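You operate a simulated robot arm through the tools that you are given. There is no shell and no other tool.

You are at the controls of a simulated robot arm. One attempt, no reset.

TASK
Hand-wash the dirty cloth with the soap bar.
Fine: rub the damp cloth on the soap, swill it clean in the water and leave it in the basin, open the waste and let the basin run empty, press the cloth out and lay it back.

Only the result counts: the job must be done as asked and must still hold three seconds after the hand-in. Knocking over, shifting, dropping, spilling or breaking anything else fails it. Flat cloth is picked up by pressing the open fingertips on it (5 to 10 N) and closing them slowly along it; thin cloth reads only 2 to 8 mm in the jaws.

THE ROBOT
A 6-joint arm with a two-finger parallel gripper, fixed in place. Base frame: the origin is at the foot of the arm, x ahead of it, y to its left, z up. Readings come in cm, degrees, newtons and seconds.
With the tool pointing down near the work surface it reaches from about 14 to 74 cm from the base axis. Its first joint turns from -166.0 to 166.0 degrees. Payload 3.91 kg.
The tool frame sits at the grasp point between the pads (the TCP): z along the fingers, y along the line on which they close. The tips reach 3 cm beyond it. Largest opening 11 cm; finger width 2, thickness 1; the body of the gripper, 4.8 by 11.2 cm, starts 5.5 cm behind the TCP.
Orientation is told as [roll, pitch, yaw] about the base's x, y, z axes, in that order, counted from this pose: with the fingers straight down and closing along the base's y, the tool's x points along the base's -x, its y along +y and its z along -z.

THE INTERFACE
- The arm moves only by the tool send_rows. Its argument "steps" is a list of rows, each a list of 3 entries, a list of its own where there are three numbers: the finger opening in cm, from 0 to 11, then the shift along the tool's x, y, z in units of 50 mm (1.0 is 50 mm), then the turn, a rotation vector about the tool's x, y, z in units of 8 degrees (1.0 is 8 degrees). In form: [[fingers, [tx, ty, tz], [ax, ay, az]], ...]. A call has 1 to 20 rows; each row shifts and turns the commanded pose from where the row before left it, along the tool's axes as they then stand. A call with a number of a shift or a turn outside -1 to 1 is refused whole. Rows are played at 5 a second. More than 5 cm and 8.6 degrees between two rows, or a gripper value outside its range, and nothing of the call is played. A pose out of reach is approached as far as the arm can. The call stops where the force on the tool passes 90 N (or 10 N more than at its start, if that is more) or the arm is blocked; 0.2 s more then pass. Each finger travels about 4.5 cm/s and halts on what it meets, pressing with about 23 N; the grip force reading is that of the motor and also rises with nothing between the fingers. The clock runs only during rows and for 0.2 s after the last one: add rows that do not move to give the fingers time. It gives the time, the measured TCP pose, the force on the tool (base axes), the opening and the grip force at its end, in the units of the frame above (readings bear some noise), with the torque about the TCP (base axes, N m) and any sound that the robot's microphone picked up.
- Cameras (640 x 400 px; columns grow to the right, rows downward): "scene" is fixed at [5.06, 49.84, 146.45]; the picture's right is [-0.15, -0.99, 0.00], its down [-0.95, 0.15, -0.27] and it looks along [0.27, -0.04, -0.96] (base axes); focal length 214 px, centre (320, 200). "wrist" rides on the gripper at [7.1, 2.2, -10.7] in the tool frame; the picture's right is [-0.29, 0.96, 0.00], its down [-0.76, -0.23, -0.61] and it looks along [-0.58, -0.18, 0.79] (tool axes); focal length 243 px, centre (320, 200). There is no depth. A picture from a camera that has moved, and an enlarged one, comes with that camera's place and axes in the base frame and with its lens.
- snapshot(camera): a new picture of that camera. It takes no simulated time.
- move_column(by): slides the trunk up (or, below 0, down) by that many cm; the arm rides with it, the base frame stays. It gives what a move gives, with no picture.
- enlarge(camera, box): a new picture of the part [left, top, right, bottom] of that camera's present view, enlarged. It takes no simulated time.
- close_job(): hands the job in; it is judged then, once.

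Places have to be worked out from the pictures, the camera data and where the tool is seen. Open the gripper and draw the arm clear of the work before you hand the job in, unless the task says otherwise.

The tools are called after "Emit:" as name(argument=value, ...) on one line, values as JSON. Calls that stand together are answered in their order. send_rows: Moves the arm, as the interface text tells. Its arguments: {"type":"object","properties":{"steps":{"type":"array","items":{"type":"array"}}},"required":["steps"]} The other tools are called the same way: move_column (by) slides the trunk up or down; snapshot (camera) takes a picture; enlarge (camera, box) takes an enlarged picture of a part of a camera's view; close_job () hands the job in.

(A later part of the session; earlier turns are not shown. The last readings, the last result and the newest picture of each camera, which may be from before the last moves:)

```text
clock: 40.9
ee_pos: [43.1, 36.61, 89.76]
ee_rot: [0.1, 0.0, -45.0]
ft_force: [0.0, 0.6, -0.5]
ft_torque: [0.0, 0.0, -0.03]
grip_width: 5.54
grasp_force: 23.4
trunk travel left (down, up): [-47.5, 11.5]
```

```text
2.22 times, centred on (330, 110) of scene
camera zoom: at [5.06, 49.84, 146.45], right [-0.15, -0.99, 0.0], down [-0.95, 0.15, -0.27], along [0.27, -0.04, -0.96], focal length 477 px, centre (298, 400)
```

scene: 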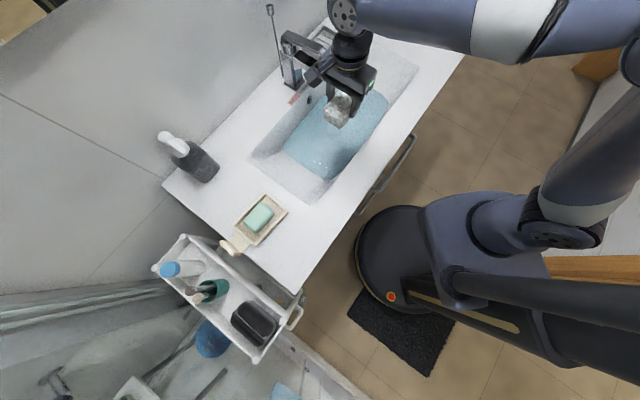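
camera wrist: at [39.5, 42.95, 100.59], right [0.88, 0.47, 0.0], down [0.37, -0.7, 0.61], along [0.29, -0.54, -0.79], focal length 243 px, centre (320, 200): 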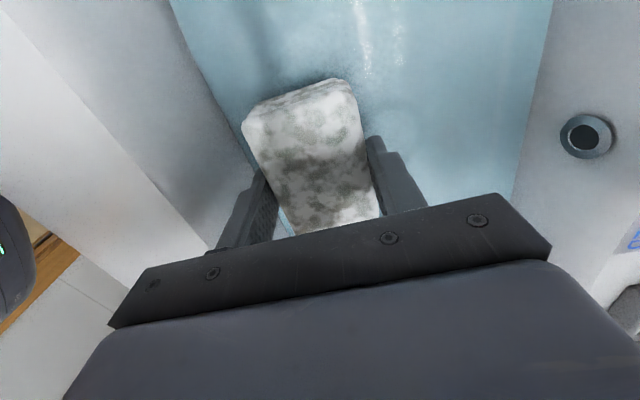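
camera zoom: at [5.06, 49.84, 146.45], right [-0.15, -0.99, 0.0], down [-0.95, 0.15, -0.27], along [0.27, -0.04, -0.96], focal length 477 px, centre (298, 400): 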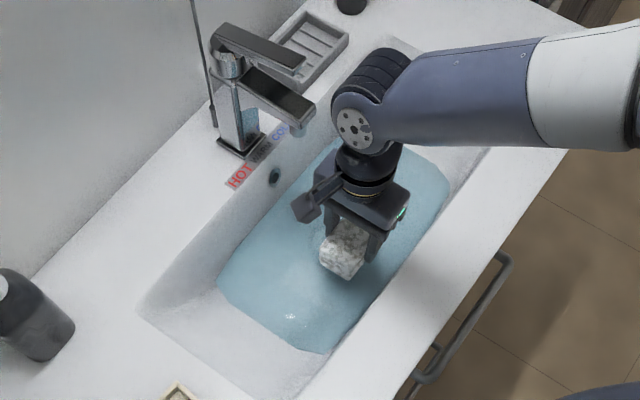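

The cloth's underside is just at the surface. I lower slowly the rest of the way so the pad is under water, checking the force.

Emit:
send_rows(steps=[[3.5, [0, 0, 0.15], [0, 0, 0]], [3.5, [0, 0, 0.15], [0, 0, 0]], [3.5, [0, 0, 0.15], [0, 0, 0]], [3.5, [0, 0, 0.15], [0, 0, 0]], [3.5, [0, 0, 0], [0, 0, 0]]])

Emit:
snapshot(camera="wrist")

Emit:
enlarge(camera="scene", box=[280, 70, 400, 170])

```text
clock: 42.1
ee_pos: [42.94, 36.58, 86.94]
ee_rot: [0.0, 0.0, -45.0]
ft_force: [-0.5, 0.5, -1.0]
ft_torque: [-0.02, 0.0, 0.03]
grip_width: 5.51
grasp_force: 22.8
trunk travel left (down, up): [-47.5, 11.5]
```

```text
taken
camera wrist: at [39.53, 42.95, 97.57], right [0.88, 0.47, 0.0], down [0.37, -0.7, 0.61], along [0.29, -0.54, -0.79], focal length 243 px, centre (320, 200)
```

wrist: 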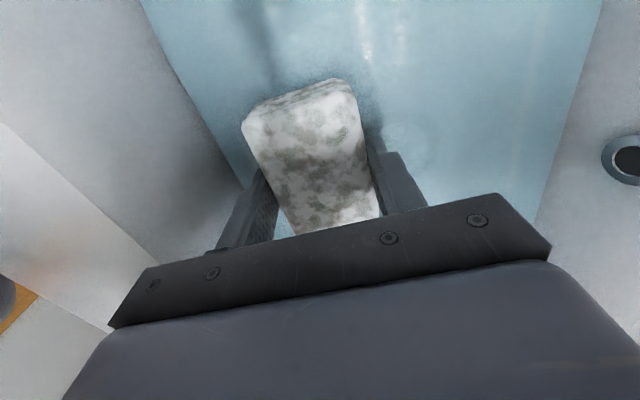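

```text
4.00 times, centred on (340, 120) of scene
camera zoom: at [5.06, 49.84, 146.45], right [-0.15, -0.99, 0.0], down [-0.95, 0.15, -0.27], along [0.27, -0.04, -0.96], focal length 858 px, centre (240, 520)
```

zoom: 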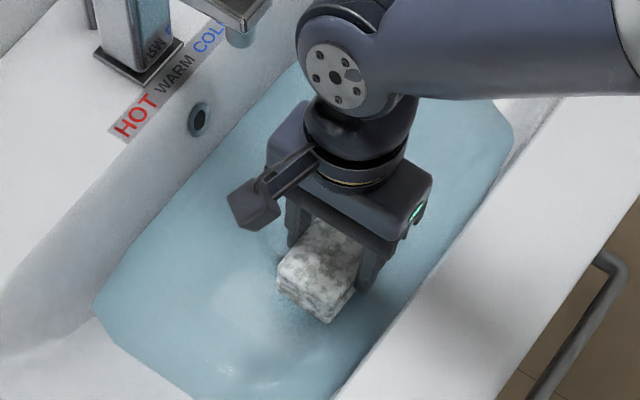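

The pad is still partly above the surface; cross-checking the waterline puts the level nearer z≈84 with the floor near 79. I lower another 2 cm in small steps, watching the force.

Emit:
send_rows(steps=[[3.5, [0, 0, 0.1], [0, 0, 0]], [3.5, [0, 0, 0.1], [0, 0, 0]], [3.5, [0, 0, 0.1], [0, 0, 0]], [3.5, [0, 0, 0.1], [0, 0, 0]], [3.5, [0, 0, 0], [0, 0, 0]]])

Emit:
snapshot(camera="wrist")

Emit:
enlarge(camera="scene", box=[280, 70, 400, 170])

```text
clock: 43.3
ee_pos: [43.02, 36.47, 85.08]
ee_rot: [0.1, 0.0, -44.9]
ft_force: [-0.1, -0.7, -0.7]
ft_torque: [0.02, -0.02, 0.02]
grip_width: 5.55
grasp_force: 23.1
trunk travel left (down, up): [-47.5, 11.5]
```

```text
taken
camera wrist: at [39.5, 42.81, 95.68], right [0.88, 0.47, 0.0], down [0.37, -0.7, 0.61], along [0.29, -0.54, -0.79], focal length 243 px, centre (320, 200)
```

wrist: 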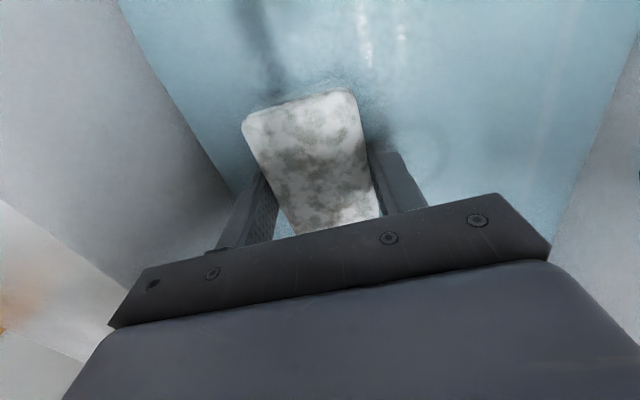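

```text
4.00 times, centred on (340, 120) of scene
camera zoom: at [5.06, 49.84, 146.45], right [-0.15, -0.99, 0.0], down [-0.95, 0.15, -0.27], along [0.27, -0.04, -0.96], focal length 858 px, centre (240, 520)
```

zoom: 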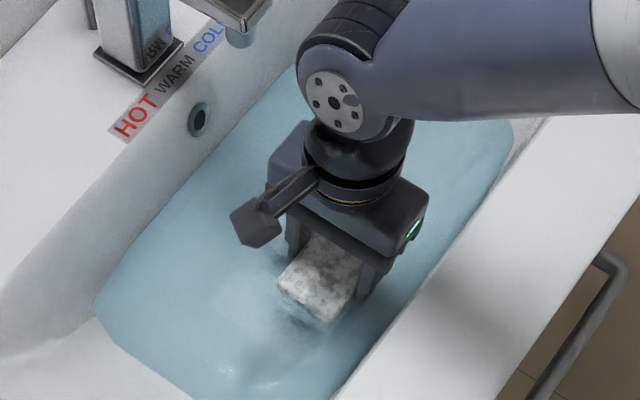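

About three quarters of the pad is now under water. I go 8 mm lower in tiny steps, feeling for the floor.

Emit:
send_rows(steps=[[3.5, [0, 0, 0.06], [0, 0, 0]], [3.5, [0, 0, 0.06], [0, 0, 0]], [3.5, [0, 0, 0.04], [0, 0, 0]], [3.5, [0, 0, 0], [0, 0, 0]]])

Emit:
enlarge(camera="scene", box=[280, 70, 400, 170])

```text
clock: 44.3
ee_pos: [43.01, 36.46, 84.18]
ee_rot: [0.1, 0.0, -45.0]
ft_force: [0.4, -0.1, -1.7]
ft_torque: [0.0, 0.0, -0.01]
grip_width: 5.59
grasp_force: 22.7
trunk travel left (down, up): [-47.5, 11.5]
```

```text
4.00 times, centred on (340, 120) of scene
camera zoom: at [5.06, 49.84, 146.45], right [-0.15, -0.99, 0.0], down [-0.95, 0.15, -0.27], along [0.27, -0.04, -0.96], focal length 858 px, centre (240, 520)
```

zoom: 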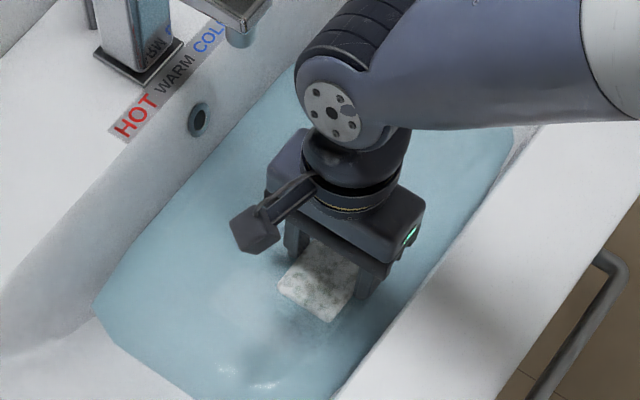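

The top face is now right at the surface with no floor contact. I go 4 mm deeper and then swill gently along the basin.

Emit:
send_rows(steps=[[3.5, [0, 0, 0.04], [0, 0, 0]], [3.5, [0, 0, 0.04], [0, 0, 0]], [3.5, [0, 0, 0], [0, 0, 0]]])

```text
clock: 45.1
ee_pos: [43.16, 36.53, 83.7]
ee_rot: [0.1, 0.0, -44.9]
ft_force: [-0.5, 1.0, -0.9]
ft_torque: [0.0, -0.01, -0.02]
grip_width: 5.56
grasp_force: 23.2
trunk travel left (down, up): [-47.5, 11.5]
```

No floor contact at 83.7. I swill with gentle 4 cm strokes along the basin and small sideways ones, away from the plug.

Emit:
send_rows(steps=[[3.5, [0.2, -0.05, 0], [0, 0, 0]], [3.5, [0.2, -0.05, 0], [0, 0, 0]], [3.5, [0.2, -0.05, 0], [0, 0, 0]], [3.5, [-0.2, 0, 0], [0, 0, 0]], [3.5, [-0.2, 0, 0], [0, 0, 0]], [3.5, [-0.2, 0, 0], [0, 0, 0]], [3.5, [-0.2, 0, 0], [0, 0, 0]], [3.5, [0.2, 0, 0], [0, 0, 0]], [3.5, [0.2, 0, 0], [0, 0, 0]], [3.5, [0.2, 0, 0], [0, 0, 0]], [3.5, [0.2, 0, 0], [0, 0, 0]], [3.5, [-0.2, 0, 0], [0, 0, 0]], [3.5, [-0.2, 0, 0], [0, 0, 0]], [3.5, [-0.2, 0, 0], [0, 0, 0]], [3.5, [-0.2, 0, 0], [0, 0, 0]], [3.5, [0.2, 0, 0], [0, 0, 0]], [3.5, [0.2, 0, 0], [0, 0, 0]], [3.5, [0, 0, 0], [0, 0, 0]]])

Emit:
snapshot(camera="wrist")

Emit:
enlarge(camera="scene", box=[280, 70, 400, 170])

```text
clock: 48.9
ee_pos: [41.75, 36.53, 83.86]
ee_rot: [0.0, 0.1, -45.1]
ft_force: [0.3, 0.3, -0.9]
ft_torque: [0.0, -0.04, 0.02]
grip_width: 5.57
grasp_force: 23.2
trunk travel left (down, up): [-47.5, 11.5]
```

```text
taken
camera wrist: at [38.23, 43.0, 94.44], right [0.88, 0.47, 0.0], down [0.37, -0.7, 0.61], along [0.29, -0.54, -0.79], focal length 243 px, centre (320, 200)
```

wrist: 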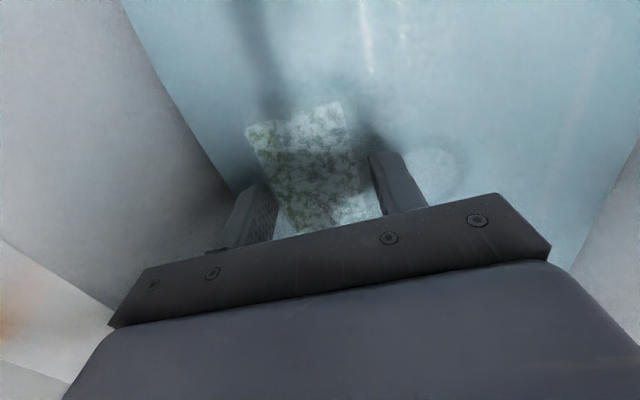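

```text
4.00 times, centred on (340, 120) of scene
camera zoom: at [5.06, 49.84, 146.45], right [-0.15, -0.99, 0.0], down [-0.95, 0.15, -0.27], along [0.27, -0.04, -0.96], focal length 858 px, centre (240, 520)
```

zoom: 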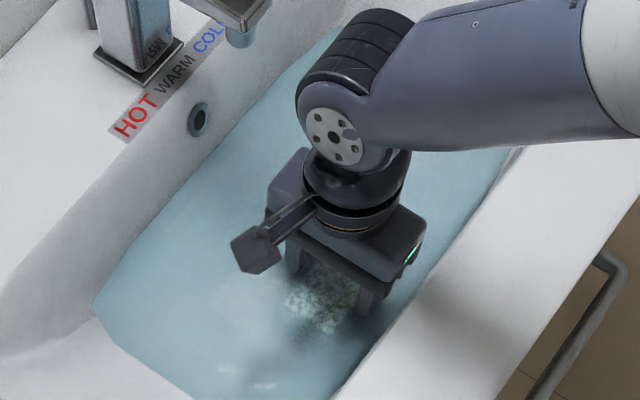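

The cloth is under water now and the foam is coming off. I continue swilling.

Emit:
send_rows(steps=[[3.5, [0.2, 0, 0], [0, 0, 0]], [3.5, [0.2, 0, 0], [0, 0, 0]], [3.5, [-0.2, 0, 0], [0, 0, 0]], [3.5, [-0.2, 0, 0], [0, 0, 0]], [3.5, [-0.2, 0, 0], [0, 0, 0]], [3.5, [-0.2, 0, 0], [0, 0, 0]], [3.5, [0.2, 0, 0], [0, 0, 0]], [3.5, [0.2, 0, 0], [0, 0, 0]], [3.5, [0.2, 0, 0], [0, 0, 0]], [3.5, [0.2, 0, 0], [0, 0, 0]], [3.5, [-0.2, 0, 0], [0, 0, 0]], [3.5, [-0.2, 0, 0], [0, 0, 0]], [3.5, [-0.2, 0, 0], [0, 0, 0]], [3.5, [-0.2, 0, 0], [0, 0, 0]], [3.5, [0.2, 0, 0], [0, 0, 0]], [3.5, [0.2, 0, 0], [0, 0, 0]], [3.5, [0.2, 0, 0], [0, 0, 0]], [3.5, [0.2, 0, 0], [0, 0, 0]], [3.5, [-0.2, 0, 0], [0, 0, 0]], [3.5, [-0.2, 0, 0], [0, 0, 0]]])

Emit:
enlarge(camera="wrist", box=[200, 60, 480, 240])

Emit:
enlarge(camera="scene", box=[280, 70, 400, 170])

```text
clock: 53.1
ee_pos: [41.8, 36.56, 83.76]
ee_rot: [0.1, 0.0, -44.9]
ft_force: [-0.8, 0.1, -1.1]
ft_torque: [0.0, 0.02, -0.01]
grip_width: 5.54
grasp_force: 23.2
trunk travel left (down, up): [-47.5, 11.5]
```

```text
2.22 times, centred on (340, 150) of wrist
camera zoom: at [38.24, 43.05, 94.4], right [0.88, 0.47, 0.0], down [0.37, -0.7, 0.61], along [0.29, -0.53, -0.79], focal length 539 px, centre (276, 311)
```

zoom: 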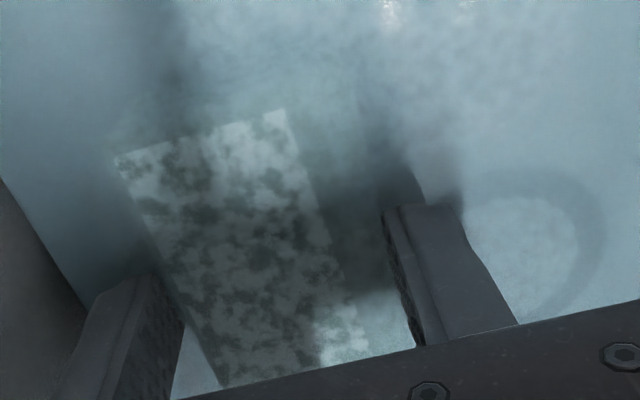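

```text
4.00 times, centred on (340, 120) of scene
camera zoom: at [5.06, 49.84, 146.45], right [-0.15, -0.99, 0.0], down [-0.95, 0.15, -0.27], along [0.27, -0.04, -0.96], focal length 858 px, centre (240, 520)
```

zoom: 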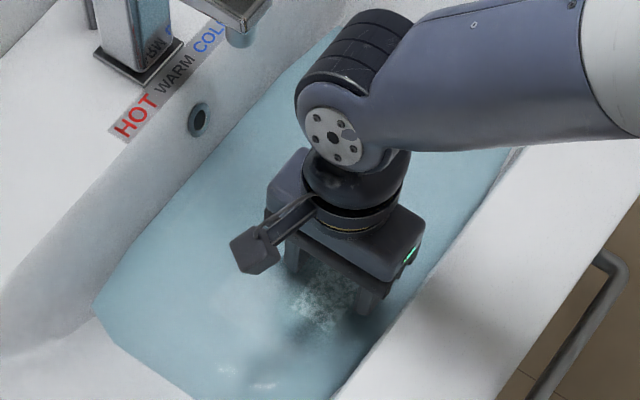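

The water is clouding as suds come off, but the cloth is still patchy. I keep swilling with slightly brisker strokes.

Emit:
send_rows(steps=[[3.5, [0.25, 0, 0], [0, 0, 0]], [3.5, [0.25, 0, 0], [0, 0, 0]], [3.5, [-0.3, 0, 0], [0, 0, 0]], [3.5, [-0.3, 0, 0], [0, 0, 0]], [3.5, [-0.3, 0, 0], [0, 0, 0]], [3.5, [0.3, 0, 0], [0, 0, 0]], [3.5, [0.3, 0, 0], [0, 0, 0]], [3.5, [0.3, 0, 0], [0, 0, 0]], [3.5, [-0.3, 0, 0], [0, 0, 0]], [3.5, [-0.3, 0, 0], [0, 0, 0]], [3.5, [-0.3, 0, 0], [0, 0, 0]], [3.5, [0.3, 0, 0], [0, 0, 0]], [3.5, [0.3, 0, 0], [0, 0, 0]], [3.5, [0.3, 0, 0], [0, 0, 0]], [3.5, [-0.3, 0, 0], [0, 0, 0]], [3.5, [-0.3, 0, 0], [0, 0, 0]], [3.5, [-0.3, 0, 0], [0, 0, 0]], [3.5, [0.3, 0, 0], [0, 0, 0]], [3.5, [0.1, 0, 0], [0, 0, 0]], [3.5, [0, 0, 0], [0, 0, 0]]])

Emit:
enlarge(camera="wrist", box=[200, 60, 480, 240])

Emit:
enlarge(camera="scene", box=[280, 70, 400, 170])

```text
clock: 57.3
ee_pos: [41.77, 36.68, 83.68]
ee_rot: [0.1, -0.1, -45.0]
ft_force: [0.6, -0.2, -0.2]
ft_torque: [-0.01, -0.02, 0.0]
grip_width: 5.57
grasp_force: 23.1
trunk travel left (down, up): [-47.5, 11.5]
```

```text
2.22 times, centred on (340, 150) of wrist
camera zoom: at [38.16, 43.05, 94.34], right [0.88, 0.47, 0.0], down [0.37, -0.7, 0.61], along [0.29, -0.54, -0.79], focal length 539 px, centre (276, 311)
```

zoom: 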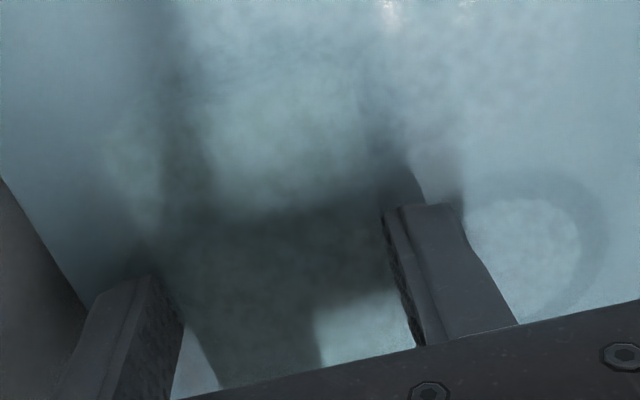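

```text
4.00 times, centred on (340, 120) of scene
camera zoom: at [5.06, 49.84, 146.45], right [-0.15, -0.99, 0.0], down [-0.95, 0.15, -0.27], along [0.27, -0.04, -0.96], focal length 858 px, centre (240, 520)
```

zoom: 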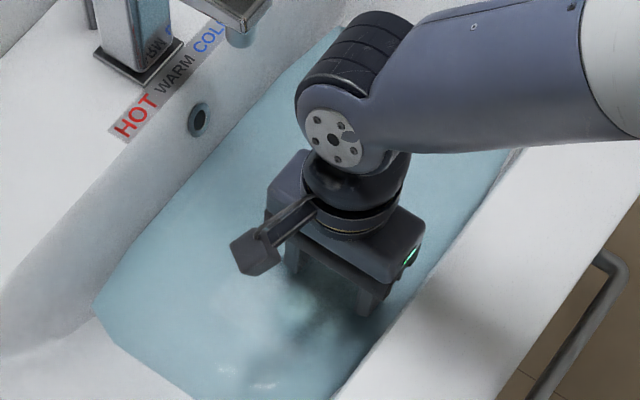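

The cloth no longer shows the spotted pattern in the murky water. I do one more swill set, then raise the pad just above the surface (still over the basin) to inspect it.

Emit:
send_rows(steps=[[3.5, [0.25, 0, 0], [0, 0, 0]], [3.5, [0.25, 0, 0], [0, 0, 0]], [3.5, [-0.3, 0, 0], [0, 0, 0]], [3.5, [-0.3, 0, 0], [0, 0, 0]], [3.5, [-0.3, 0, 0], [0, 0, 0]], [3.5, [0.3, 0, 0], [0, 0, 0]], [3.5, [0.3, 0, 0], [0, 0, 0]], [3.5, [0.3, 0, 0], [0, 0, 0]], [3.5, [-0.3, 0, 0], [0, 0, 0]], [3.5, [-0.3, 0, 0], [0, 0, 0]], [3.5, [-0.3, 0, 0], [0, 0, 0]], [3.5, [0.3, 0, 0], [0, 0, 0]], [3.5, [0.1, 0, 0], [0, 0, 0]], [3.5, [0, 0, -0.2], [0, 0, 0]], [3.5, [0, 0, -0.2], [0, 0, 0]], [3.5, [0, 0, -0.2], [0, 0, 0]], [3.5, [0, 0, -0.2], [0, 0, 0]], [3.5, [0, 0, -0.1], [0, 0, 0]], [3.5, [0, 0, 0], [0, 0, 0]]])

Emit:
enlarge(camera="wrist", box=[200, 60, 480, 240])

Emit:
enlarge(camera="scene", box=[280, 70, 400, 170])

```text
clock: 61.3
ee_pos: [41.7, 36.64, 88.31]
ee_rot: [0.2, 0.0, -45.0]
ft_force: [0.5, -1.1, -1.3]
ft_torque: [-0.01, 0.01, 0.0]
grip_width: 5.54
grasp_force: 23.2
trunk travel left (down, up): [-47.5, 11.5]
```

```text
2.22 times, centred on (340, 150) of wrist
camera zoom: at [38.24, 43.05, 98.94], right [0.88, 0.47, 0.0], down [0.37, -0.7, 0.61], along [0.29, -0.53, -0.79], focal length 539 px, centre (276, 311)
```

zoom: 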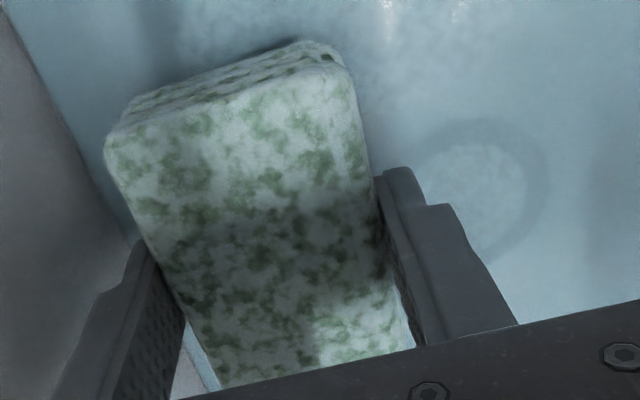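

```text
4.00 times, centred on (340, 120) of scene
camera zoom: at [5.06, 49.84, 146.45], right [-0.15, -0.99, 0.0], down [-0.95, 0.15, -0.27], along [0.27, -0.04, -0.96], focal length 858 px, centre (240, 520)
```

zoom: 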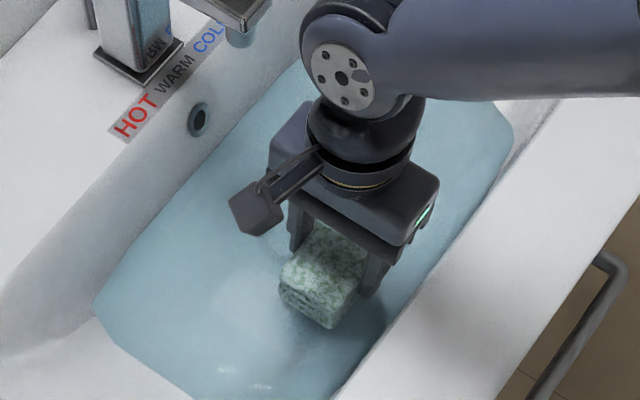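

The dark dirt is gone; what remains is white suds over the green cloth. I submerge it again and swill more until the suds are gone.

Emit:
send_rows(steps=[[3.5, [0, 0, 0.3], [0, 0, 0]], [3.5, [0, 0, 0.3], [0, 0, 0]], [3.5, [0, 0, 0.3], [0, 0, 0]], [3.5, [0.25, 0, 0], [0, 0, 0]], [3.5, [0.25, 0, 0], [0, 0, 0]], [3.5, [-0.3, 0, 0], [0, 0, 0]], [3.5, [-0.3, 0, 0], [0, 0, 0]], [3.5, [-0.3, 0, 0], [0, 0, 0]], [3.5, [0.3, 0, 0], [0, 0, 0]], [3.5, [0.3, 0, 0], [0, 0, 0]], [3.5, [0.3, 0, 0], [0, 0, 0]], [3.5, [-0.3, 0, 0], [0, 0, 0]], [3.5, [-0.3, 0, 0], [0, 0, 0]], [3.5, [-0.3, 0, 0], [0, 0, 0]], [3.5, [0.3, 0, 0], [0, 0, 0]], [3.5, [0.3, 0, 0], [0, 0, 0]], [3.5, [0.3, 0, 0], [0, 0, 0]], [3.5, [-0.3, 0, 0], [0, 0, 0]], [3.5, [-0.3, 0, 0], [0, 0, 0]], [3.5, [0.1, 0, 0], [0, 0, 0]]])

Emit:
send_rows(steps=[[3.5, [0.3, 0, 0], [0, 0, 0]], [3.5, [0.3, 0, 0], [0, 0, 0]], [3.5, [-0.3, 0, 0], [0, 0, 0]], [3.5, [-0.3, 0, 0], [0, 0, 0]], [3.5, [-0.3, 0, 0], [0, 0, 0]], [3.5, [0.3, 0, 0], [0, 0, 0]], [3.5, [0.3, 0, 0], [0, 0, 0]], [3.5, [0.3, 0, 0], [0, 0, 0]], [3.5, [-0.3, 0, 0], [0, 0, 0]], [3.5, [-0.3, 0, 0], [0, 0, 0]], [3.5, [-0.3, 0, 0], [0, 0, 0]], [3.5, [0.3, 0, 0], [0, 0, 0]], [3.5, [0.3, 0, 0], [0, 0, 0]], [3.5, [0.3, 0, 0], [0, 0, 0]], [3.5, [-0.3, 0, 0], [0, 0, 0]], [3.5, [-0.3, 0, 0], [0, 0, 0]], [3.5, [-0.3, 0, 0], [0, 0, 0]], [3.5, [0.3, 0, 0], [0, 0, 0]], [3.5, [0, 0, 0], [0, 0, 0]]])

Emit:
enlarge(camera="wrist", box=[200, 60, 480, 240])

```text
clock: 65.5
ee_pos: [41.96, 36.66, 83.74]
ee_rot: [0.0, 0.0, -45.0]
ft_force: [0.6, 0.7, -1.9]
ft_torque: [0.01, 0.0, 0.0]
grip_width: 5.55
grasp_force: 23.0
trunk travel left (down, up): [-47.5, 11.5]
```

```text
clock: 69.5
ee_pos: [41.82, 36.54, 83.7]
ee_rot: [0.1, -0.1, -45.0]
ft_force: [0.0, 0.7, -1.8]
ft_torque: [0.01, 0.0, -0.01]
grip_width: 5.55
grasp_force: 23.1
trunk travel left (down, up): [-47.5, 11.5]
```

```text
2.22 times, centred on (340, 150) of wrist
camera zoom: at [38.26, 43.04, 94.32], right [0.88, 0.47, 0.0], down [0.37, -0.7, 0.61], along [0.29, -0.54, -0.79], focal length 539 px, centre (276, 311)
```

zoom: 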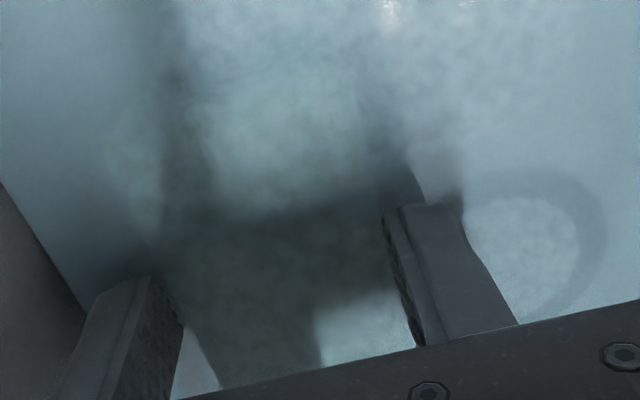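

I raise the pad out of the water again, staying over the basin, to check whether the suds are gone.

Emit:
send_rows(steps=[[3.5, [0, 0, -0.2], [0, 0, 0]], [3.5, [0, 0, -0.25], [0, 0, 0]], [3.5, [0, 0, -0.25], [0, 0, 0]], [3.5, [0, 0, -0.2], [0, 0, 0]], [3.5, [0, 0, 0], [0, 0, 0]]])

Emit:
enlarge(camera="wrist", box=[200, 60, 480, 240])

Emit:
enlarge(camera="scene", box=[280, 70, 400, 170])

```text
clock: 70.7
ee_pos: [41.92, 36.62, 88.32]
ee_rot: [0.0, 0.1, -45.0]
ft_force: [-0.9, 0.8, -0.7]
ft_torque: [0.0, 0.0, -0.03]
grip_width: 5.55
grasp_force: 22.8
trunk travel left (down, up): [-47.5, 11.5]
```

```text
2.22 times, centred on (340, 150) of wrist
camera zoom: at [38.33, 43.06, 98.92], right [0.88, 0.47, 0.0], down [0.37, -0.7, 0.61], along [0.29, -0.53, -0.79], focal length 539 px, centre (276, 311)
```

zoom: 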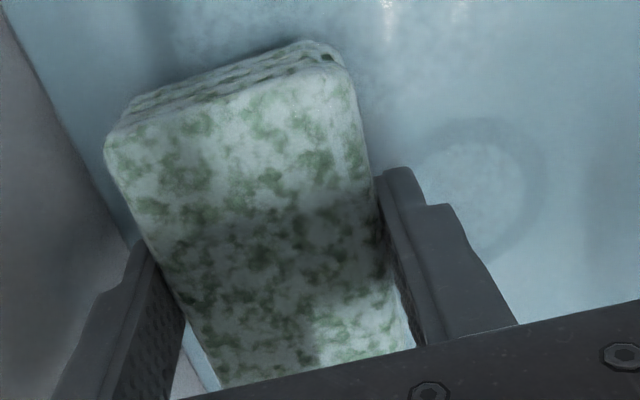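

```text
4.00 times, centred on (340, 120) of scene
camera zoom: at [5.06, 49.84, 146.45], right [-0.15, -0.99, 0.0], down [-0.95, 0.15, -0.27], along [0.27, -0.04, -0.96], focal length 858 px, centre (240, 520)
```

zoom: 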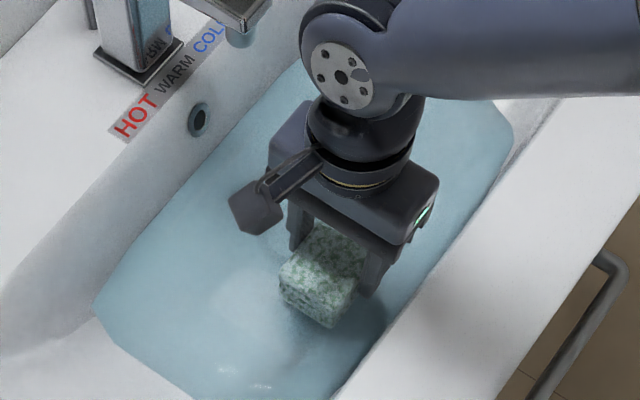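

The pattern is the same as before, so plain sideways strokes no longer change it. I try fuller motion: dunking up and down combined with longer strokes, then check again.

Emit:
send_rows(steps=[[3.5, [0, 0, 0.3], [0, 0, 0]], [3.5, [0, 0, 0.3], [0, 0, 0]], [3.5, [0, 0, 0.3], [0, 0, 0]], [3.5, [0.4, 0, 0], [0, 0, 0]], [3.5, [-0.4, 0, 0], [0, 0, 0]], [3.5, [-0.4, 0, 0], [0, 0, 0]], [3.5, [0.4, 0, 0], [0, 0, 0]], [3.5, [0.4, 0, 0], [0, 0, 0]], [3.5, [-0.4, 0, 0], [0, 0, 0]], [3.5, [-0.4, 0, 0], [0, 0, 0]], [3.5, [0.4, 0, 0], [0, 0, 0]], [3.5, [0.4, 0, 0], [0, 0, 0]], [3.5, [-0.4, 0, 0], [0, 0, 0]], [3.5, [0, 0, -0.3], [0, 0, 0]], [3.5, [0, 0, -0.3], [0, 0, 0]], [3.5, [0, 0, 0.3], [0, 0, 0]], [3.5, [0, 0, 0.3], [0, 0, 0]], [3.5, [0, 0, -0.3], [0, 0, 0]], [3.5, [0, 0, -0.3], [0, 0, 0]], [3.5, [0, 0, -0.3], [0, 0, 0]]])

Emit:
enlarge(camera="wrist", box=[200, 60, 480, 240])

Emit:
snapshot(camera="scene")

```text
clock: 74.9
ee_pos: [41.72, 36.58, 88.21]
ee_rot: [0.2, 0.0, -44.9]
ft_force: [-0.6, 0.2, -1.2]
ft_torque: [0.02, 0.03, -0.03]
grip_width: 5.53
grasp_force: 23.1
trunk travel left (down, up): [-47.5, 11.5]
```

```text
2.22 times, centred on (340, 150) of wrist
camera zoom: at [38.24, 43.01, 98.82], right [0.88, 0.47, 0.0], down [0.37, -0.7, 0.61], along [0.29, -0.53, -0.79], focal length 539 px, centre (276, 311)
```

zoom: 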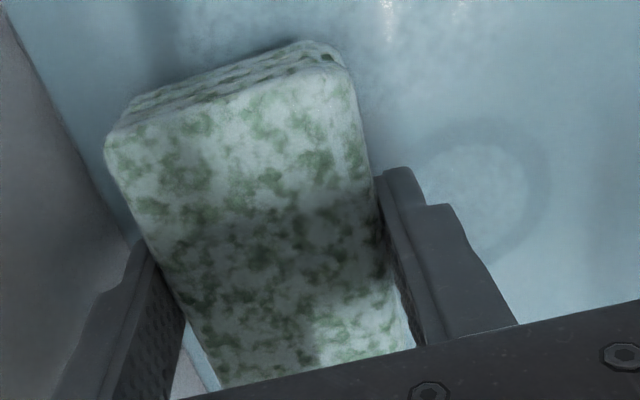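

```text
taken
```

scene: 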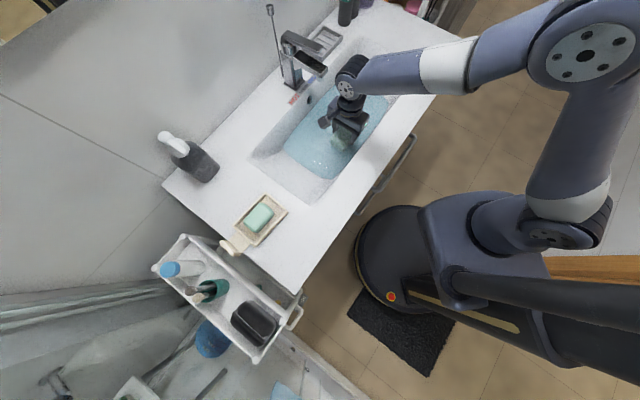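

The appearance is stable: dirt gone, only suds left, which should go when it is pressed out. I now set the cloth down on the basin floor left of the plug so it won't block the waste, moving 4.5 cm left and then lowering with force checks.

Emit:
send_rows(steps=[[3.5, [0.45, 0.15, 0], [0, 0, 0]], [3.5, [0.45, 0.15, 0], [0, 0, 0]], [3.5, [0, 0, 0.25], [0, 0, 0]], [3.5, [0, 0, 0.25], [0, 0, 0]], [3.5, [0, 0, 0.2], [0, 0, 0]], [3.5, [0, 0, 0.1], [0, 0, 0]], [3.5, [0, 0, 0.06], [0, 0, 0]], [3.5, [0, 0, 0], [0, 0, 0]]])

```text
clock: 76.7
ee_pos: [39.69, 40.95, 83.86]
ee_rot: [0.1, -0.1, -45.1]
ft_force: [-0.3, -0.1, -1.6]
ft_torque: [0.02, 0.0, 0.0]
grip_width: 5.57
grasp_force: 23.1
trunk travel left (down, up): [-47.5, 11.5]
```

No contact yet at z=83.9. I continue down in 2 mm steps.

Emit:
send_rows(steps=[[3.5, [0, 0, 0.04], [0, 0, 0]], [3.5, [0, 0, 0.04], [0, 0, 0]], [3.5, [0, 0, 0], [0, 0, 0]]])

```text
clock: 77.5
ee_pos: [39.75, 40.86, 83.6]
ee_rot: [0.1, 0.0, -45.0]
ft_force: [0.2, -0.7, -0.6]
ft_torque: [-0.04, 0.02, -0.03]
grip_width: 5.56
grasp_force: 22.8
trunk travel left (down, up): [-47.5, 11.5]
```

Emit:
send_rows(steps=[[3.5, [0, 0, 0.04], [0, 0, 0]], [3.5, [0, 0, 0.04], [0, 0, 0]], [3.5, [0, 0, 0], [0, 0, 0]]])

```text
clock: 78.3
ee_pos: [39.61, 40.94, 83.16]
ee_rot: [0.2, 0.0, -44.9]
ft_force: [-1.9, -1.0, 3.4]
ft_torque: [0.18, 0.1, 0.11]
grip_width: 5.56
grasp_force: 23.6
trunk travel left (down, up): [-47.5, 11.5]
```

Light contact (3 N) with the floor at the cloth's left end. I open the fingers moderately to release it and wait a moment.

Emit:
send_rows(steps=[[6.0, [0, 0, 0], [0, 0, 0]], [6.5, [0, 0, 0], [0, 0, 0]], [7.0, [0, 0, 0], [0, 0, 0]], [7.5, [0, 0, 0], [0, 0, 0]], [8.0, [0, 0, 0], [0, 0, 0]], [8.0, [0, 0, 0], [0, 0, 0]], [8.0, [0, 0, 0], [0, 0, 0]]])

Emit:
snapshot(camera="wrist")

Emit:
enlarge(camera="scene", box=[280, 70, 400, 170])

```text
clock: 79.9
ee_pos: [39.65, 40.86, 83.14]
ee_rot: [0.1, 0.0, -45.0]
ft_force: [-0.3, 0.2, 0.4]
ft_torque: [-0.01, 0.02, -0.01]
grip_width: 7.98
grasp_force: 0.1
trunk travel left (down, up): [-47.5, 11.5]
```

```text
taken
camera wrist: at [36.16, 47.27, 93.78], right [0.88, 0.47, 0.0], down [0.37, -0.7, 0.61], along [0.29, -0.54, -0.79], focal length 243 px, centre (320, 200)
```

wrist: 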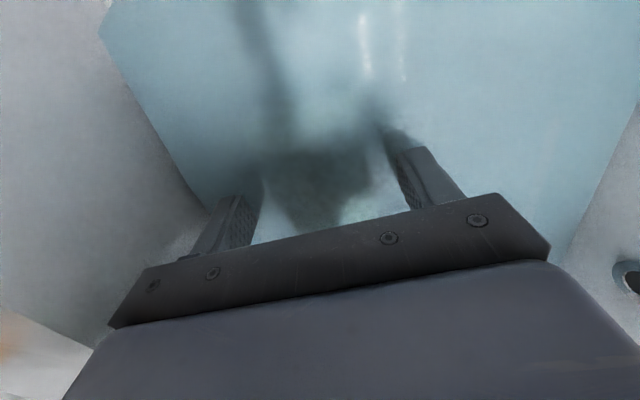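

```text
4.00 times, centred on (340, 120) of scene
camera zoom: at [5.06, 49.84, 146.45], right [-0.15, -0.99, 0.0], down [-0.95, 0.15, -0.27], along [0.27, -0.04, -0.96], focal length 858 px, centre (240, 520)
```

zoom: 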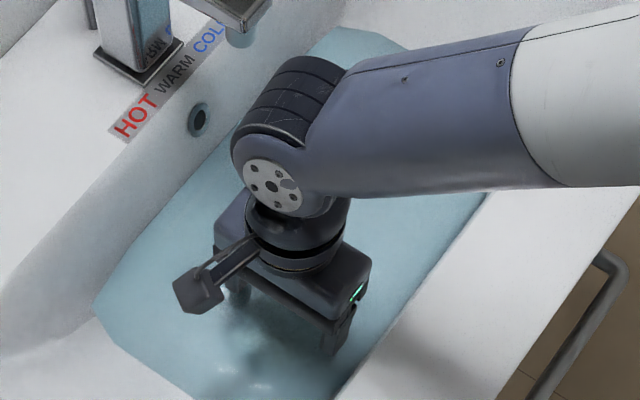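

Released with zero force. I raise the open gripper straight up out of the basin.

Emit:
send_rows(steps=[[8, [0, 0, -0.2], [0, 0, 0]], [8, [0, 0, -0.3], [0, 0, 0]], [8, [0, 0, -0.4], [0, 0, 0]], [8, [0, 0, -0.6], [0, 0, 0]], [8, [0, 0, -0.8], [0, 0, 0]], [8, [0, 0, -0.8], [0, 0, 0]], [8, [0, 0, -0.8], [0, 0, 0]], [8, [0, 0, -0.8], [0, 0, 0]], [8, [0, 0, 0], [0, 0, 0]]])

Emit:
snapshot(camera="wrist")

Emit:
snapshot(camera="scene")

```text
clock: 81.9
ee_pos: [39.72, 40.67, 106.84]
ee_rot: [0.2, 0.0, -45.1]
ft_force: [0.6, 0.1, -0.4]
ft_torque: [0.02, 0.0, 0.02]
grip_width: 7.98
grasp_force: 0.1
trunk travel left (down, up): [-47.5, 11.5]
```

```text
taken
camera wrist: at [36.17, 47.25, 117.43], right [0.88, 0.47, 0.0], down [0.37, -0.7, 0.61], along [0.29, -0.54, -0.79], focal length 243 px, centre (320, 200)
```

wrist: 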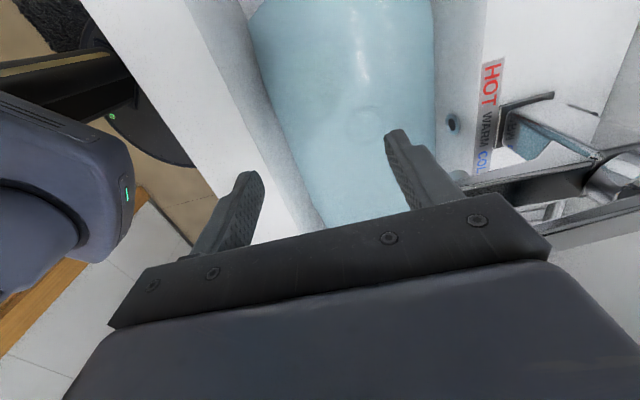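

```text
taken
```

scene: 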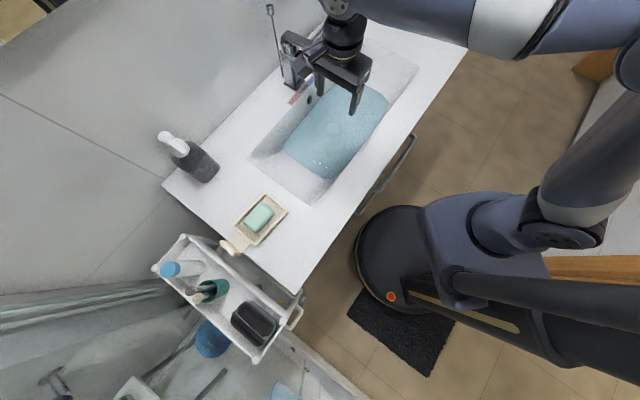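

I check where the cloth lies under the murky water.

Emit:
enlarge(camera="scene", box=[270, 70, 400, 190])

Emit:
enlarge(camera="wrist", box=[240, 0, 480, 220])

```text
3.33 times, centred on (335, 130) of scene
camera zoom: at [5.06, 49.84, 146.45], right [-0.15, -0.99, 0.0], down [-0.95, 0.15, -0.27], along [0.27, -0.04, -0.96], focal length 715 px, centre (270, 433)
```

zoom: 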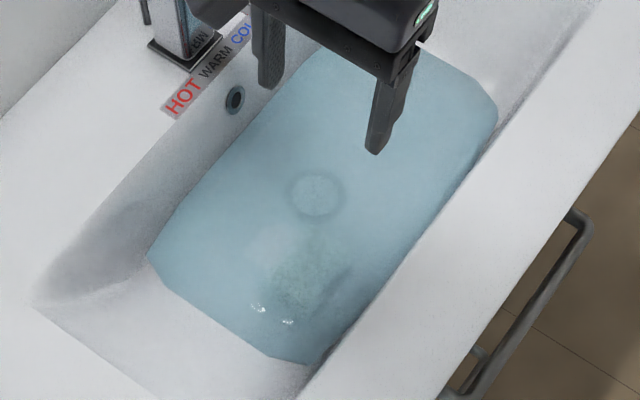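

```text
1.82 times, centred on (360, 110) of wrist
camera zoom: at [36.17, 47.25, 117.43], right [0.88, 0.47, 0.0], down [0.37, -0.7, 0.61], along [0.29, -0.54, -0.79], focal length 441 px, centre (247, 364)
```

zoom: 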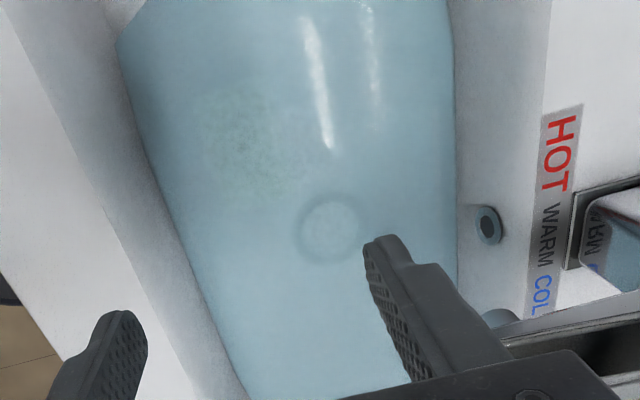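

The cloth rests under water at about (39,41), clear of the plug at (49.4,38). Now for the lift rod: I close the fingers and raise the trunk for working height, then I'll tilt the tool outward over the tap.

Emit:
move_column(by=9)

Emit:
send_rows(steps=[[4, [0, 0, -0.5], [0, 0, 0]], [2, [0, 0, -0.5], [0, 0, 0]], [0, [0, 0, -0.5], [0, 0, 0]], [0, [0, 0, 0], [-0.9, 0, 0]], [0, [0, 0, 0], [-0.9, 0, 0]], [0, [0, 0, 0], [-0.9, 0, 0]], [0, [0, 0, 0], [-0.9, 0, 0]], [0, [0, 0, 0], [-0.9, 0, 0]], [0, [0, 0, 0], [0, 0, 0]]])

Emit:
snapshot(camera="wrist")

Emit:
snapshot(camera="scene")

```text
clock: 83.1
ee_pos: [39.83, 40.81, 115.83]
ee_rot: [0.1, 0.0, -45.0]
ft_force: [-0.1, -0.1, -0.4]
ft_torque: [0.01, 0.01, 0.0]
grip_width: 8.0
grasp_force: 0.0
trunk travel left (down, up): [-56.5, 2.5]
```

```text
clock: 85.1
ee_pos: [39.71, 40.89, 123.29]
ee_rot: [36.2, 0.0, -45.0]
ft_force: [-0.2, -0.6, 0.1]
ft_torque: [0.01, 0.0, -0.02]
grip_width: 0.0
grasp_force: 23.0
trunk travel left (down, up): [-56.5, 2.5]
```

```text
taken
camera wrist: at [31.42, 42.48, 133.11], right [0.75, 0.34, 0.56], down [0.15, -0.92, 0.35], along [0.64, -0.18, -0.75], focal length 243 px, centre (320, 200)
```

wrist: 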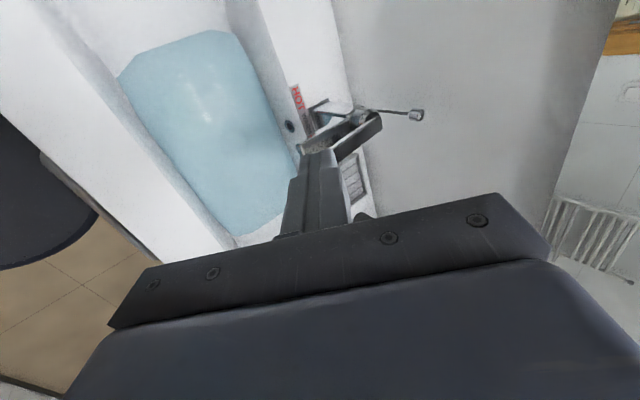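

```text
taken
```

scene: 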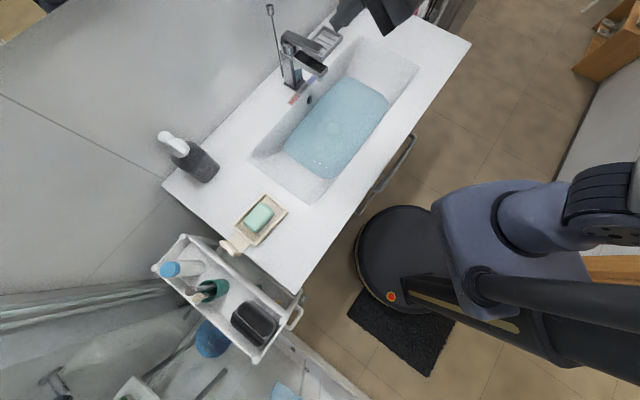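

The knob is visible in both views and triangulates to about (64.4, 52.7, 109.2). I enlarge both to get its shape and top.

Emit:
enlarge(camera="wrist", box=[280, 70, 460, 180])

Emit:
enlarge(camera="scene", box=[255, 0, 345, 100])

```text
3.56 times, centred on (370, 125) of wrist
camera zoom: at [31.42, 42.48, 133.11], right [0.75, 0.34, 0.56], down [0.15, -0.92, 0.35], along [0.64, -0.18, -0.75], focal length 863 px, centre (142, 467)
```

zoom: 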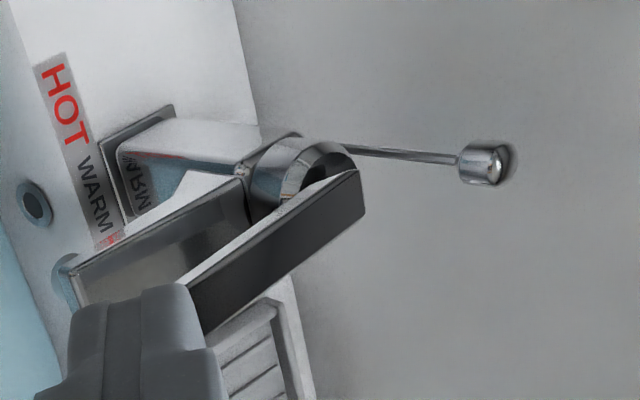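

```text
4.00 times, centred on (300, 50) of scene
camera zoom: at [5.06, 49.84, 146.45], right [-0.15, -0.99, 0.0], down [-0.95, 0.15, -0.27], along [0.27, -0.04, -0.96], focal length 858 px, centre (400, 800)
```

zoom: 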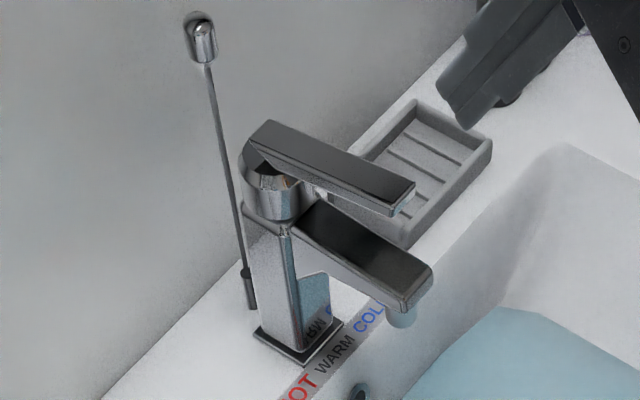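

The knob's domed top is near (63.9, 52.7, 110.1) with the wall about 3 cm behind it. I tilt to 45° and advance above the tap toward the knob, staying at about z 120.

Emit:
send_rows(steps=[[0, [0, 0, 0], [-0.55, 0, 0]], [0, [0, 0, 0], [-0.55, 0, 0]], [0, [-0.254, 0.357, 0.531], [0, 0, 0]], [0, [-0.254, 0.357, 0.531], [0, 0, 0]], [0, [-0.254, 0.357, 0.531], [0, 0, 0]], [0, [-0.254, 0.357, 0.531], [0, 0, 0]], [0, [-0.254, 0.357, 0.531], [0, 0, 0]], [0, [0, 0, 0], [0, 0, 0]]])

Emit:
snapshot(camera="wrist")

Emit:
snapshot(camera="scene")

```text
clock: 86.9
ee_pos: [55.45, 47.44, 120.12]
ee_rot: [45.0, 0.0, -45.0]
ft_force: [0.3, 0.5, 0.4]
ft_torque: [0.0, 0.03, 0.0]
grip_width: 0.01
grasp_force: 22.4
trunk travel left (down, up): [-56.5, 2.5]
```

```text
taken
camera wrist: at [46.17, 47.95, 129.16], right [0.68, 0.27, 0.68], down [0.12, -0.96, 0.27], along [0.72, -0.1, -0.69], focal length 243 px, centre (320, 200)
```

wrist: 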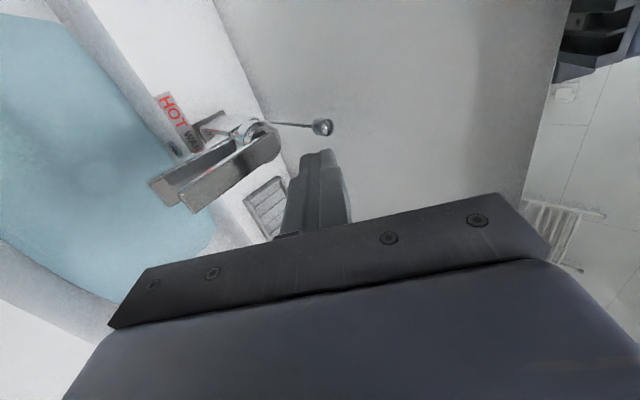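

```text
taken
```

scene: 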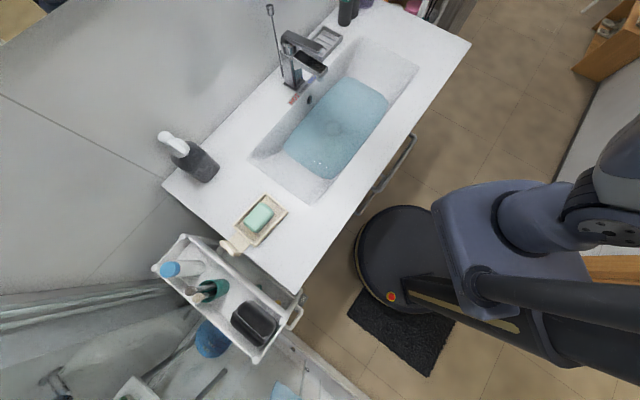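

Reach is fine at r≈73. I move on to stand about 3.5 cm above the knob with the closed fingertips.

Emit:
send_rows(steps=[[0, [-0.147, 0.229, 0.568], [0, 0, 0]], [0, [-0.147, 0.229, 0.568], [0, 0, 0]], [0, [-0.147, 0.229, 0.568], [0, 0, 0]], [0, [0, 0, 0], [0, 0, 0]]])

Emit:
snapshot(camera="wrist")

Emit:
enlarge(camera="scene", box=[240, 0, 360, 100])

```text
clock: 87.9
ee_pos: [62.93, 51.95, 116.51]
ee_rot: [44.9, 0.0, -45.1]
ft_force: [0.8, 0.1, -0.3]
ft_torque: [0.02, 0.0, 0.01]
grip_width: 0.0
grasp_force: 23.5
trunk travel left (down, up): [-56.5, 2.5]
```

```text
taken
camera wrist: at [53.53, 52.49, 125.59], right [0.68, 0.27, 0.68], down [0.12, -0.96, 0.27], along [0.72, -0.1, -0.69], focal length 243 px, centre (320, 200)
```

wrist: 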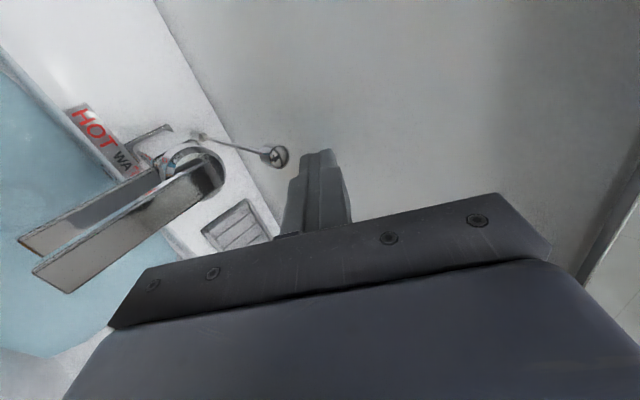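

```text
4.00 times, centred on (300, 50) of scene
camera zoom: at [5.06, 49.84, 146.45], right [-0.15, -0.99, 0.0], down [-0.95, 0.15, -0.27], along [0.27, -0.04, -0.96], focal length 858 px, centre (400, 800)
```

zoom: 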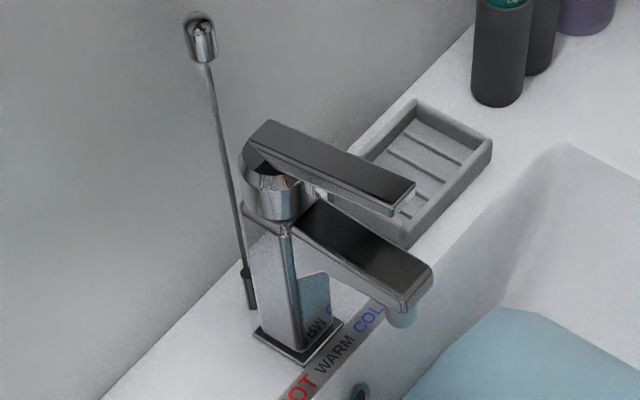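

The tip's lower edge is computed at (u 7.8, v 82.6), right over the knob with a 3.6 cm gap. I lower vertically 3 cm, then feel for the knob in small steps.

Emit:
send_rows(steps=[[0, [0, -0.1414, 0.1414], [0, 0, 0]], [0, [0, -0.1414, 0.1414], [0, 0, 0]], [0, [0, -0.1, 0.1], [0, 0, 0]], [0, [0, 0, 0], [0, 0, 0]]])

Emit:
snapshot(camera="wrist")

Emit:
enlarge(camera="scene", box=[240, 0, 320, 60])

```text
clock: 88.9
ee_pos: [62.88, 51.91, 113.75]
ee_rot: [44.9, 0.0, -45.0]
ft_force: [0.2, 0.3, -0.3]
ft_torque: [0.0, 0.01, 0.01]
grip_width: 0.02
grasp_force: 22.8
trunk travel left (down, up): [-56.5, 2.5]
```

```text
taken
camera wrist: at [53.55, 52.5, 122.84], right [0.68, 0.27, 0.68], down [0.12, -0.96, 0.27], along [0.72, -0.1, -0.69], focal length 243 px, centre (320, 200)
```

wrist: 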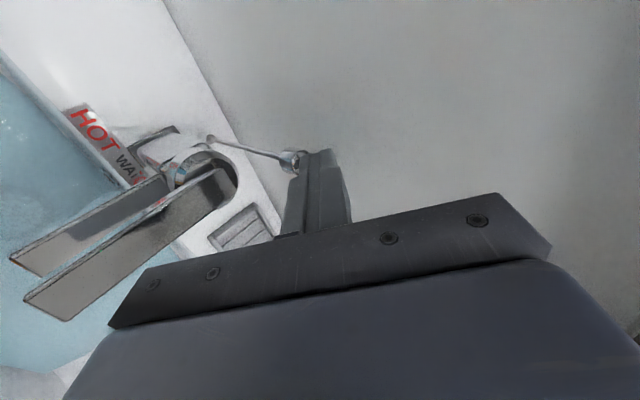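

```text
6.67 times, centred on (280, 30) of scene
camera zoom: at [5.06, 49.84, 146.45], right [-0.15, -0.99, 0.0], down [-0.95, 0.15, -0.27], along [0.27, -0.04, -0.96], focal length 1430 px, centre (587, 1333)
```

zoom: 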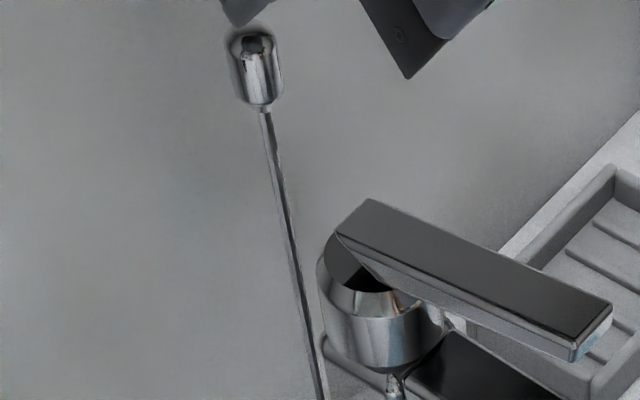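

The fingertip is right above the knob in both views. I step down until contact.

Emit:
send_rows(steps=[[0, [0, -0.04, 0.04], [0, 0, 0]], [0, [0, -0.04, 0.04], [0, 0, 0]], [0, [0, -0.04, 0.04], [0, 0, 0]], [0, [0, 0, 0], [0, 0, 0]]])

```text
clock: 89.9
ee_pos: [62.8, 51.85, 112.94]
ee_rot: [45.0, -0.1, -44.9]
ft_force: [0.1, -0.6, 0.6]
ft_torque: [0.02, 0.02, -0.01]
grip_width: 0.01
grasp_force: 23.0
trunk travel left (down, up): [-56.5, 2.5]
```

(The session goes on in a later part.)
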